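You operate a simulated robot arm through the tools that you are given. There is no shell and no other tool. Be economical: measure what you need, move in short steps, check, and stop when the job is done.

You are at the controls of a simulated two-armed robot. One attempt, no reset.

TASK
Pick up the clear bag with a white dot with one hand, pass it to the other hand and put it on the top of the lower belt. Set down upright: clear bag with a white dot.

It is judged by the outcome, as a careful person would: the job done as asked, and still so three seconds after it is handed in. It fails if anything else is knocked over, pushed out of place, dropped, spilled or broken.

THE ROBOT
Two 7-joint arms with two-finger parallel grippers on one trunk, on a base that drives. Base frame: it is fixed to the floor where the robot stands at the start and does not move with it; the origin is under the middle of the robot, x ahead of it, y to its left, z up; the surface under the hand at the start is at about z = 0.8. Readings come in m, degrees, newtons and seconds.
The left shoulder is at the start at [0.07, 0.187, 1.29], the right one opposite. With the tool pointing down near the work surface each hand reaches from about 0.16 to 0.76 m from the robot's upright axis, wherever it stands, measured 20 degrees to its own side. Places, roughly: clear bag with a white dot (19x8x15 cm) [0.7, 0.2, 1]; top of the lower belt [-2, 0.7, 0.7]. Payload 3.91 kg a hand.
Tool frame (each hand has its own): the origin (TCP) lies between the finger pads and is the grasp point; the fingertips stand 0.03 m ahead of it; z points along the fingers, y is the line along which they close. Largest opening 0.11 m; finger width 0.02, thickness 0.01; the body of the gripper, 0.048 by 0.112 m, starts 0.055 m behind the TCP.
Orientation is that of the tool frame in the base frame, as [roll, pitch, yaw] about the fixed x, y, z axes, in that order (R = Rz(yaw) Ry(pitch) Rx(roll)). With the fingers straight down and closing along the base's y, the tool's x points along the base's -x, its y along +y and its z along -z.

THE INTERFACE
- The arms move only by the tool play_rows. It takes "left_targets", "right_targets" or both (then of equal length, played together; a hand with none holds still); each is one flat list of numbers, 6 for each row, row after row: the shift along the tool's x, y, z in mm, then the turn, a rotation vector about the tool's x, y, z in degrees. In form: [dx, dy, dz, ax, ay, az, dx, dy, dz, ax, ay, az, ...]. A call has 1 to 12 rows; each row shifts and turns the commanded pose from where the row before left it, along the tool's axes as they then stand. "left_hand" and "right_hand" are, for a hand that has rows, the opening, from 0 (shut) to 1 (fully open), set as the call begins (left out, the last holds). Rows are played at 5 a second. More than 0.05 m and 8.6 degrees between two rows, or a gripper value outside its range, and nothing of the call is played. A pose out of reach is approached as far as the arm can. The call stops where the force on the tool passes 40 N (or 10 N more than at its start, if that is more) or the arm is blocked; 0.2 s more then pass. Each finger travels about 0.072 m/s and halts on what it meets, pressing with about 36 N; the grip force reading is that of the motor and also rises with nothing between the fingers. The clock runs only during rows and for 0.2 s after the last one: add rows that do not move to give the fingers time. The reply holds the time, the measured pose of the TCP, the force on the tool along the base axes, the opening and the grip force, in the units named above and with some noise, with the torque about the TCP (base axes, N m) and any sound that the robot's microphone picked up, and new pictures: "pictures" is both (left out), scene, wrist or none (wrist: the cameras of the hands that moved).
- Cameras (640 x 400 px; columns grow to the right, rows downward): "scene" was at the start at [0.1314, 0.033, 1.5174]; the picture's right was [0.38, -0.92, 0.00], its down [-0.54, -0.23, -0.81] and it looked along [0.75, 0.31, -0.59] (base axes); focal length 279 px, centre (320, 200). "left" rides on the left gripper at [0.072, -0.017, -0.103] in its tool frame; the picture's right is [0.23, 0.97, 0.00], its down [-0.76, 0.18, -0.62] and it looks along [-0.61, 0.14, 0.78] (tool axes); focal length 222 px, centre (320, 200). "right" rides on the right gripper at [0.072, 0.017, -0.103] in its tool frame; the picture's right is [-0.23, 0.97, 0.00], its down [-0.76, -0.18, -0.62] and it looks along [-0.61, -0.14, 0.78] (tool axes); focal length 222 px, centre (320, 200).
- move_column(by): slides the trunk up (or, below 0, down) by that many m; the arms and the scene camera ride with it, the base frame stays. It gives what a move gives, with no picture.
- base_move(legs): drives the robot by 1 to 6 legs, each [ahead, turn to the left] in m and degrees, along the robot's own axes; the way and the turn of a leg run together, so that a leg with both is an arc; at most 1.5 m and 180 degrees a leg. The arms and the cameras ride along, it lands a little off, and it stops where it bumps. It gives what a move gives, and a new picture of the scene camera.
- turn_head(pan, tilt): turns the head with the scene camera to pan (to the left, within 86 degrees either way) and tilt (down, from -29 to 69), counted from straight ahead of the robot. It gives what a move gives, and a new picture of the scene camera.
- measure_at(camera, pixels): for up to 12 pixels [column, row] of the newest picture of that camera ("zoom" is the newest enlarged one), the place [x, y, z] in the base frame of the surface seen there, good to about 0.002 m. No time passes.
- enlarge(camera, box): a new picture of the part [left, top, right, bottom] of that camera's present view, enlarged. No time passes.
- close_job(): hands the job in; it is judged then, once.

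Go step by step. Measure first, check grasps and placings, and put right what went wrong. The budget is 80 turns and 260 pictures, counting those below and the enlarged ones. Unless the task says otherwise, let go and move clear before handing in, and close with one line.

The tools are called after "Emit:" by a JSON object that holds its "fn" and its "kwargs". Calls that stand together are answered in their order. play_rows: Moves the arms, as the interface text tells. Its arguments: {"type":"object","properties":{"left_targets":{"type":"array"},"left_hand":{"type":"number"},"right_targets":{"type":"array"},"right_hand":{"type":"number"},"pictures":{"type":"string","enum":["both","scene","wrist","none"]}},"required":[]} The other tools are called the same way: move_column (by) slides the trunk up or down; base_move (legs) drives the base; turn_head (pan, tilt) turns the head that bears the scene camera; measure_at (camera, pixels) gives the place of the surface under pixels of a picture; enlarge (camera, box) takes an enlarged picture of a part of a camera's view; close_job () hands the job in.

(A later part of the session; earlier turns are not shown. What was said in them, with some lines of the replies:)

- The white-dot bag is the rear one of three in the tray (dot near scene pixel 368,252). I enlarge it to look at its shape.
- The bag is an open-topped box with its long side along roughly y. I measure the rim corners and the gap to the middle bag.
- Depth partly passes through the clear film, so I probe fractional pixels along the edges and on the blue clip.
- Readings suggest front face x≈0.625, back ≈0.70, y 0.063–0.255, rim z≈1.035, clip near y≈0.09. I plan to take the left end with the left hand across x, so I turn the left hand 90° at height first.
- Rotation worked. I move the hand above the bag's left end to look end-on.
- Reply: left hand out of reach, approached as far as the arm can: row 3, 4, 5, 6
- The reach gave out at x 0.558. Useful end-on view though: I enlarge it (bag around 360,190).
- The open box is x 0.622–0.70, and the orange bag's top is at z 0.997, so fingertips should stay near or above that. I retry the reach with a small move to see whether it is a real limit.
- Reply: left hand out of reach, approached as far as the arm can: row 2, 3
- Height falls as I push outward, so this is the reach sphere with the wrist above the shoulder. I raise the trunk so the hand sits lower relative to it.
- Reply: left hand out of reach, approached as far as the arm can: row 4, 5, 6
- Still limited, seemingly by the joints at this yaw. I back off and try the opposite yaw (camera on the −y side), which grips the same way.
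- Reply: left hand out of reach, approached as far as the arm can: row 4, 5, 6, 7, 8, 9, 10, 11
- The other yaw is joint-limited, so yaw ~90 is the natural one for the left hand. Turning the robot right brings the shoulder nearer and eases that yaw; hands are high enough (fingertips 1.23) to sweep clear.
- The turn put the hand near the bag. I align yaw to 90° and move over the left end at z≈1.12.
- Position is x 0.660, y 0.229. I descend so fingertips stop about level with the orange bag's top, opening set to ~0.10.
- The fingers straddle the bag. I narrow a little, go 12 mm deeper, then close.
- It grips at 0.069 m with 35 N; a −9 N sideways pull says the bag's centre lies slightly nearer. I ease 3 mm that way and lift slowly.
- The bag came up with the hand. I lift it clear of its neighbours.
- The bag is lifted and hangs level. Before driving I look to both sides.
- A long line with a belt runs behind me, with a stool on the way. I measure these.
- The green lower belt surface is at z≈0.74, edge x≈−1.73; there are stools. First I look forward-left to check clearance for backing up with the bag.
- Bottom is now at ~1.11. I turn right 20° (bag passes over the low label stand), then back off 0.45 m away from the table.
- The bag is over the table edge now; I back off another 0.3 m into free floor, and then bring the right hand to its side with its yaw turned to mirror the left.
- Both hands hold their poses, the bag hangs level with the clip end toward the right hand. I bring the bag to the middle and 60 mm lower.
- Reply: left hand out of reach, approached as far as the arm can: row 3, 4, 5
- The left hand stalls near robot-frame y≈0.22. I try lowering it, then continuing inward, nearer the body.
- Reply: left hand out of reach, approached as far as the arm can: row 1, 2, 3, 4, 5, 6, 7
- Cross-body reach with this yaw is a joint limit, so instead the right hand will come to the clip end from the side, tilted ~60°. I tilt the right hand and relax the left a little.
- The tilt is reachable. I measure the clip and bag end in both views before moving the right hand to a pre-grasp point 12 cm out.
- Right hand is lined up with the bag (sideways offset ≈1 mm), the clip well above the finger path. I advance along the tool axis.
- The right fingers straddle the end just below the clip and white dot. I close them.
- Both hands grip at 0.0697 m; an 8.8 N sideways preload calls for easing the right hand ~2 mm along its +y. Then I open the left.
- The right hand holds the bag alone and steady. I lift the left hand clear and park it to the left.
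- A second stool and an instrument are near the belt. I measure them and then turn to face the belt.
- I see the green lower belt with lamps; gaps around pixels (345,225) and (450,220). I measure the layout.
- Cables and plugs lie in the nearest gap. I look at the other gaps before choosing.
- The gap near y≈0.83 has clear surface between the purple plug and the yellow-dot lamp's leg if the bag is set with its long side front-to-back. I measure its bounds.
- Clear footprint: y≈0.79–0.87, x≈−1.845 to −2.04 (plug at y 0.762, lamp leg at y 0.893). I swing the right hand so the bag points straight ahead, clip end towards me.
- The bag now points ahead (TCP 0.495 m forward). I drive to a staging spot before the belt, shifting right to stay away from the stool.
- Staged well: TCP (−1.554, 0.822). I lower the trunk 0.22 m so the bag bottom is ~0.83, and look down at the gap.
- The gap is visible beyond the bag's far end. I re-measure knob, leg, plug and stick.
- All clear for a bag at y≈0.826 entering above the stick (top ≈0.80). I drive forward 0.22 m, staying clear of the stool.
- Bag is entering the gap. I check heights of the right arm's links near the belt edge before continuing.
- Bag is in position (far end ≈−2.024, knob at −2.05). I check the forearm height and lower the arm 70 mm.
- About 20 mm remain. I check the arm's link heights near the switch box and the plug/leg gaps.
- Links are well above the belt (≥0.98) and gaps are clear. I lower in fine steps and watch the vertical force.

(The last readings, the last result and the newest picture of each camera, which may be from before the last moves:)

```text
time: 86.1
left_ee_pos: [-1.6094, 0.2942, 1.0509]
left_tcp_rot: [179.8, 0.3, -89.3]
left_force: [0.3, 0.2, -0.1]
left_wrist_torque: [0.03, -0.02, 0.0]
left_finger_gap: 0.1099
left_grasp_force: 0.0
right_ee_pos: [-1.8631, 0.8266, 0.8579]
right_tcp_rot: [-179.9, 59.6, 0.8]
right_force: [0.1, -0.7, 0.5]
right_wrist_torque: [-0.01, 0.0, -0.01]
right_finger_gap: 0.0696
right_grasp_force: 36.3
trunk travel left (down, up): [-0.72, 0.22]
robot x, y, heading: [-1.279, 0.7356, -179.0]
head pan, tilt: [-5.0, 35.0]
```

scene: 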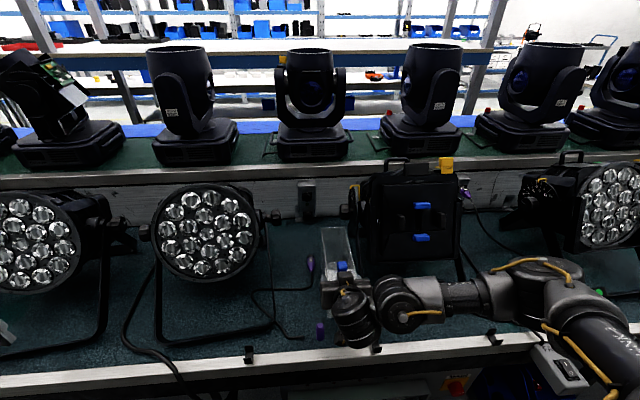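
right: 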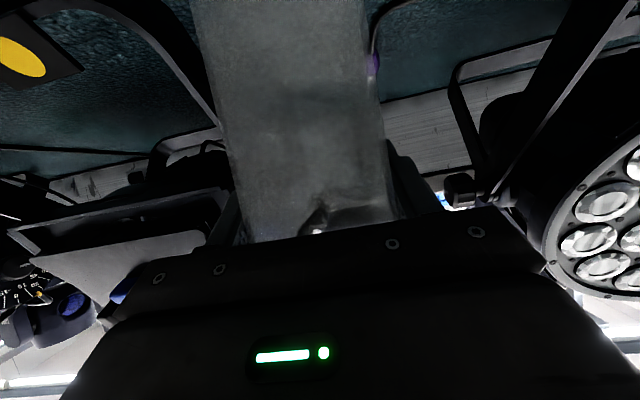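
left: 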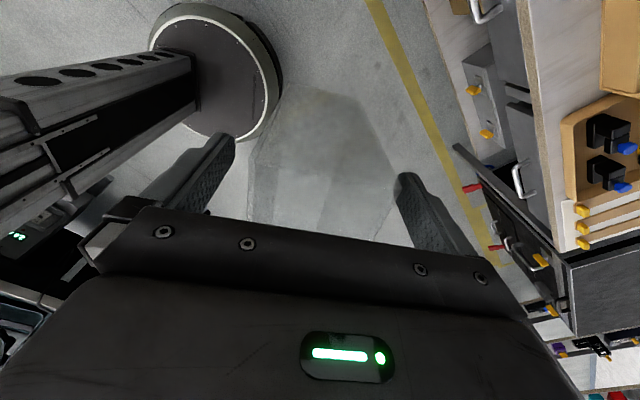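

No contact yet at 0.858; continue in 2 mm steps.

Emit:
{"fn": "play_rows", "kwargs": {"right_targets": [1.7, 0, 1.0, 0, 0, 0, 0, 0, 0, 0, 0, 0], "pictures": "none"}}

Emit:
{"fn": "play_rows", "kwargs": {"right_targets": [1.3, 0, 0.75, 0, 0, 0, 0, 0, 0, 0, 0, 0], "pictures": "both"}}

```text
time: 86.7
left_ee_pos: [-1.6089, 0.2939, 1.0521]
left_tcp_rot: [179.8, 0.2, -89.4]
left_force: [0.8, -0.3, 0.3]
left_wrist_torque: [-0.02, -0.01, 0.0]
left_finger_gap: 0.1097
left_grasp_force: 0.1
right_ee_pos: [-1.864, 0.826, 0.8567]
right_tcp_rot: [-179.9, 59.5, 0.8]
right_force: [0.1, 0.1, -1.0]
right_wrist_torque: [-0.06, -0.03, -0.03]
right_finger_gap: 0.0697
right_grasp_force: 35.4
trunk travel left (down, up): [-0.72, 0.22]
robot x, y, heading: [-1.2775, 0.7358, -179.3]
head pan, tilt: [-5.0, 35.0]
```

```text
time: 87.3
left_ee_pos: [-1.6092, 0.293, 1.0507]
left_tcp_rot: [179.7, 0.2, -89.4]
left_force: [0.2, 0.0, 0.8]
left_wrist_torque: [0.0, 0.02, -0.02]
left_finger_gap: 0.1101
left_grasp_force: 0.0
right_ee_pos: [-1.8632, 0.8259, 0.8552]
right_tcp_rot: [-179.8, 59.6, 1.0]
right_force: [0.7, 0.5, -0.6]
right_wrist_torque: [0.05, -0.06, 0.03]
right_finger_gap: 0.0692
right_grasp_force: 36.3
trunk travel left (down, up): [-0.72, 0.22]
robot x, y, heading: [-1.2773, 0.7309, -179.4]
head pan, tilt: [-5.0, 35.0]
```

scene: 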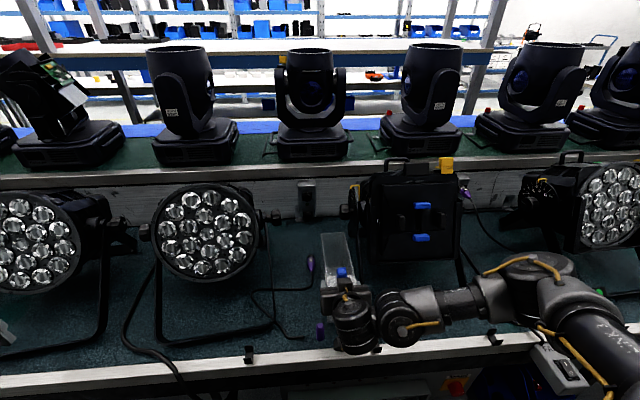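
right: 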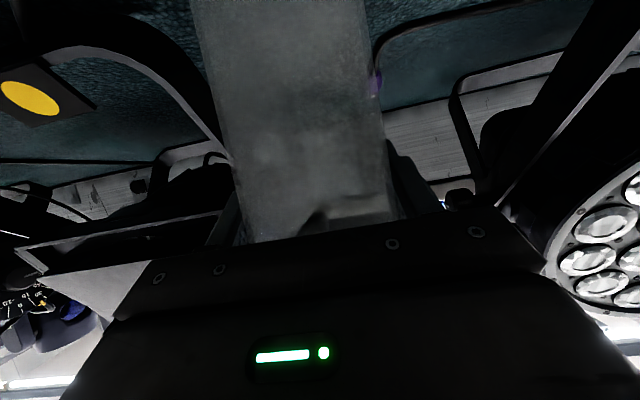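

Still free; continue down in 1.5–2 mm steps, watching force.

Emit:
{"fn": "play_rows", "kwargs": {"right_targets": [1.5, 0, 0.88, 0, 0, 0, 0, 0, 0, 0, 0, 0], "pictures": "none"}}

Emit:
{"fn": "play_rows", "kwargs": {"right_targets": [1.5, 0, 0.88, 0, 0, 0, 0, 0, 0, 0, 0, 0], "pictures": "none"}}

Emit:
{"fn": "measure_at", "kwargs": {"camera": "scene", "pixels": [[342, 272], [343, 275], [321, 234], [345, 235], [322.5, 240]]}}

```text
time: 87.9
left_ee_pos: [-1.6082, 0.2929, 1.051]
left_tcp_rot: [179.8, 0.1, -89.4]
left_force: [0.5, 0.3, -0.5]
left_wrist_torque: [0.0, 0.01, -0.01]
left_finger_gap: 0.1101
left_grasp_force: 0.1
right_ee_pos: [-1.863, 0.8258, 0.8518]
right_tcp_rot: [-179.9, 59.6, 0.8]
right_force: [-0.1, -0.4, -0.1]
right_wrist_torque: [0.02, -0.03, 0.01]
right_finger_gap: 0.0696
right_grasp_force: 36.2
trunk travel left (down, up): [-0.72, 0.22]
robot x, y, heading: [-1.2766, 0.7333, -179.2]
head pan, tilt: [-5.0, 35.0]
```

```text
time: 88.5
left_ee_pos: [-1.6099, 0.2934, 1.0517]
left_tcp_rot: [179.8, 0.3, -89.4]
left_force: [0.1, 0.5, 0.0]
left_wrist_torque: [0.04, -0.02, 0.0]
left_finger_gap: 0.1098
left_grasp_force: 0.0
right_ee_pos: [-1.8629, 0.8259, 0.8531]
right_tcp_rot: [179.9, 59.6, 0.6]
right_force: [-0.2, 0.5, 5.7]
right_wrist_torque: [0.03, -0.16, 0.05]
right_finger_gap: 0.0695
right_grasp_force: 36.0
trunk travel left (down, up): [-0.72, 0.22]
robot x, y, heading: [-1.2802, 0.7345, -179.1]
head pan, tilt: [-5.0, 35.0]
```

```text
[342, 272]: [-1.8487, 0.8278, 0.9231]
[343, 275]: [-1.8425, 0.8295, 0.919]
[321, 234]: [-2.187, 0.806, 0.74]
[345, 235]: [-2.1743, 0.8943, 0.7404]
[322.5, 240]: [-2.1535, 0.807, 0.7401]
```

Contact: 5.7 N upward. I open the right fingers just a little beyond the bag's width (0.086 m) to stay off the lamp leg.

Emit:
{"fn": "play_rows", "kwargs": {"right_targets": [0, 0, 0, 0, 0, 0, 0, 0, 0, 0, 0, 0, 0, 0, 0, 0, 0, 0, 0, 0, 0, 0, 0, 0], "right_hand": 0.78}}

```text
time: 89.5
left_ee_pos: [-1.6094, 0.294, 1.0508]
left_tcp_rot: [179.8, 0.2, -89.4]
left_force: [0.7, 0.2, 0.7]
left_wrist_torque: [0.01, 0.02, -0.02]
left_finger_gap: 0.1099
left_grasp_force: 0.0
right_ee_pos: [-1.8637, 0.8276, 0.8508]
right_tcp_rot: [-179.9, 59.6, 0.7]
right_force: [0.0, 0.4, -1.0]
right_wrist_torque: [0.0, 0.03, -0.03]
right_finger_gap: 0.0854
right_grasp_force: 0.1
trunk travel left (down, up): [-0.72, 0.22]
robot x, y, heading: [-1.2785, 0.7388, -179.1]
head pan, tilt: [-5.0, 35.0]
```

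scene: 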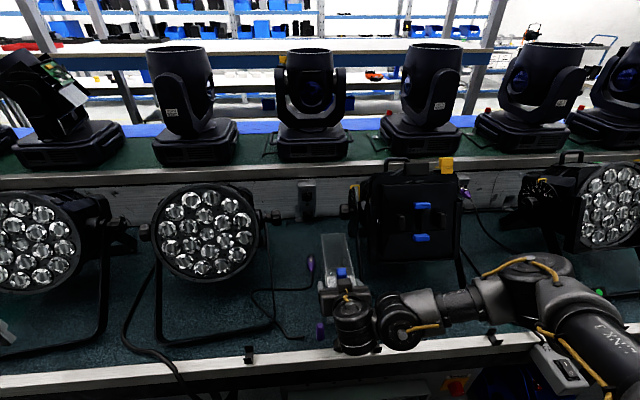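
right: 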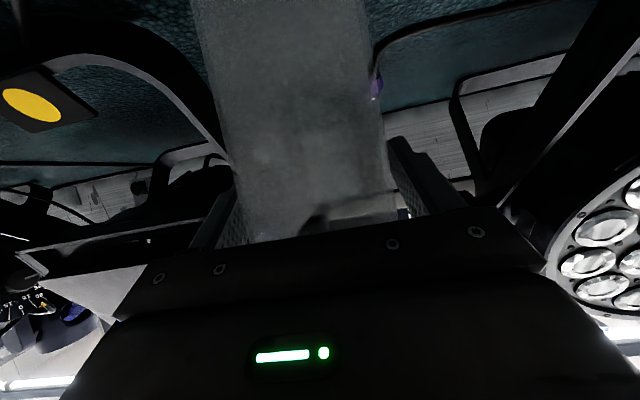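

Released with no residual force. I back out along the tool axis, slowly at first.

Emit:
{"fn": "play_rows", "kwargs": {"right_targets": [0, 0, -8, 0, 0, 0, 0, 0, -8, 0, 0, 0, 0, 0, -12, 0, 0, 0, 0, 0, 0, 0, 0, 0]}}

```text
time: 90.5
left_ee_pos: [-1.6086, 0.2946, 1.0508]
left_tcp_rot: [179.9, 0.2, -89.5]
left_force: [-0.2, 0.2, -0.9]
left_wrist_torque: [0.01, 0.01, -0.01]
left_finger_gap: 0.11
left_grasp_force: 0.0
right_ee_pos: [-1.8385, 0.8266, 0.8657]
right_tcp_rot: [-179.9, 59.5, 0.8]
right_force: [-0.3, -0.2, 0.0]
right_wrist_torque: [-0.01, -0.02, -0.01]
right_finger_gap: 0.0859
right_grasp_force: 0.1
trunk travel left (down, up): [-0.72, 0.22]
robot x, y, heading: [-1.2789, 0.7338, -179.4]
head pan, tilt: [-5.0, 35.0]
```

scene: 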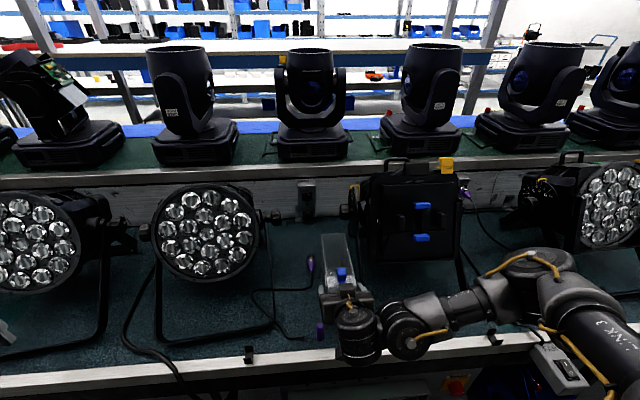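
right: 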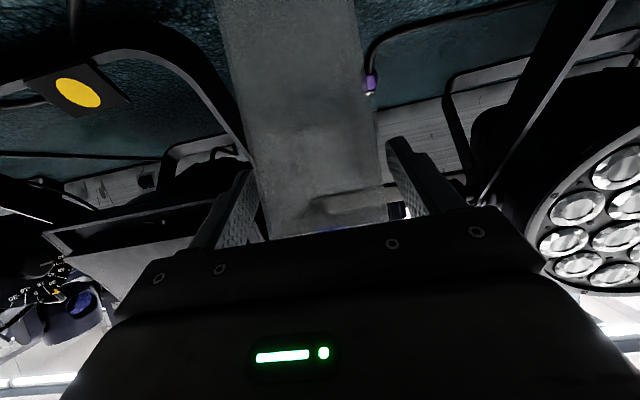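

The bag stays put and the fingers slide off. I withdraw fully and drive back.

Emit:
{"fn": "play_rows", "kwargs": {"right_targets": [0, 0, -20, 0, 0, 0, 0, 0, -25, 0, 0, 0, 0, 0, -35, 0, 0, 0, 0, 0, -40, 0, 0, 0, 0, 0, 0, 0, 0, 0], "pictures": "none"}}

Emit:
{"fn": "base_move", "kwargs": {"legs": [[-0.3, 0]]}}

Emit:
{"fn": "enlarge", "kwargs": {"camera": "scene", "box": [260, 140, 440, 280]}}

```text
time: 91.7
left_ee_pos: [-1.6091, 0.2942, 1.051]
left_tcp_rot: [180.0, 0.2, -89.4]
left_force: [-0.3, 0.9, -0.9]
left_wrist_torque: [0.0, 0.02, -0.01]
left_finger_gap: 0.11
left_grasp_force: 0.0
right_ee_pos: [-1.7366, 0.8289, 0.9292]
right_tcp_rot: [-179.8, 59.4, 0.8]
right_force: [-0.4, 0.9, 0.2]
right_wrist_torque: [0.01, -0.03, -0.03]
right_finger_gap: 0.0858
right_grasp_force: 0.1
trunk travel left (down, up): [-0.72, 0.22]
robot x, y, heading: [-1.2827, 0.7381, -179.3]
head pan, tilt: [-5.0, 35.0]
```

```text
time: 93.7
left_ee_pos: [-1.309, 0.2964, 1.0516]
left_tcp_rot: [179.9, 0.2, -89.2]
left_force: [0.3, 0.9, -0.8]
left_wrist_torque: [0.02, 0.0, -0.03]
left_finger_gap: 0.11
left_grasp_force: 0.1
right_ee_pos: [-1.4382, 0.8302, 0.9304]
right_tcp_rot: [-179.9, 59.6, 1.0]
right_force: [-0.1, 0.6, 0.5]
right_wrist_torque: [0.01, -0.03, 0.01]
right_finger_gap: 0.0859
right_grasp_force: 0.0
trunk travel left (down, up): [-0.72, 0.22]
robot x, y, heading: [-0.9819, 0.7404, -179.0]
head pan, tilt: [-5.0, 35.0]
```

scene: 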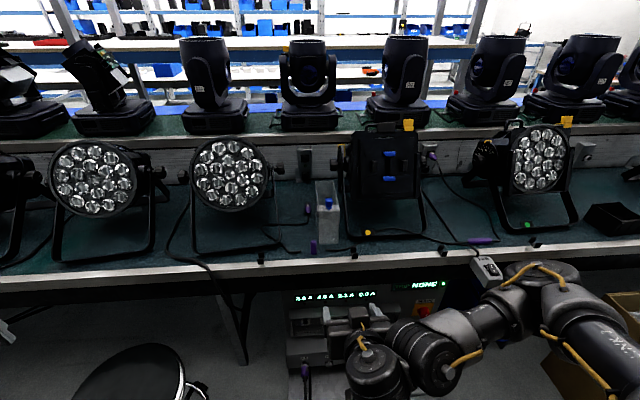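

```text
2.86 times, centred on (350, 210) of scene
```

zoom: 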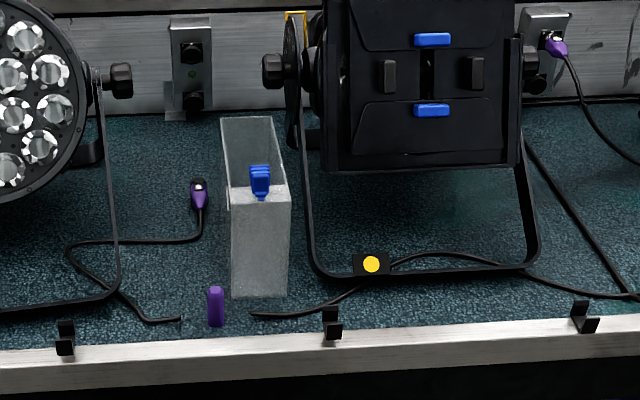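

The bag stands upright and free on the lower belt's green top, and nothing next to it has moved; both hands are clear, so I hand the job in.

Emit:
{"fn": "close_job", "kwargs": {}}

```text
The job is handed in.
```

I picked up the white-dot bag with the left hand, passed it to the right hand, and set it upright on top of the lower belt. In the last picture nothing around it had moved, and both hands were clear.
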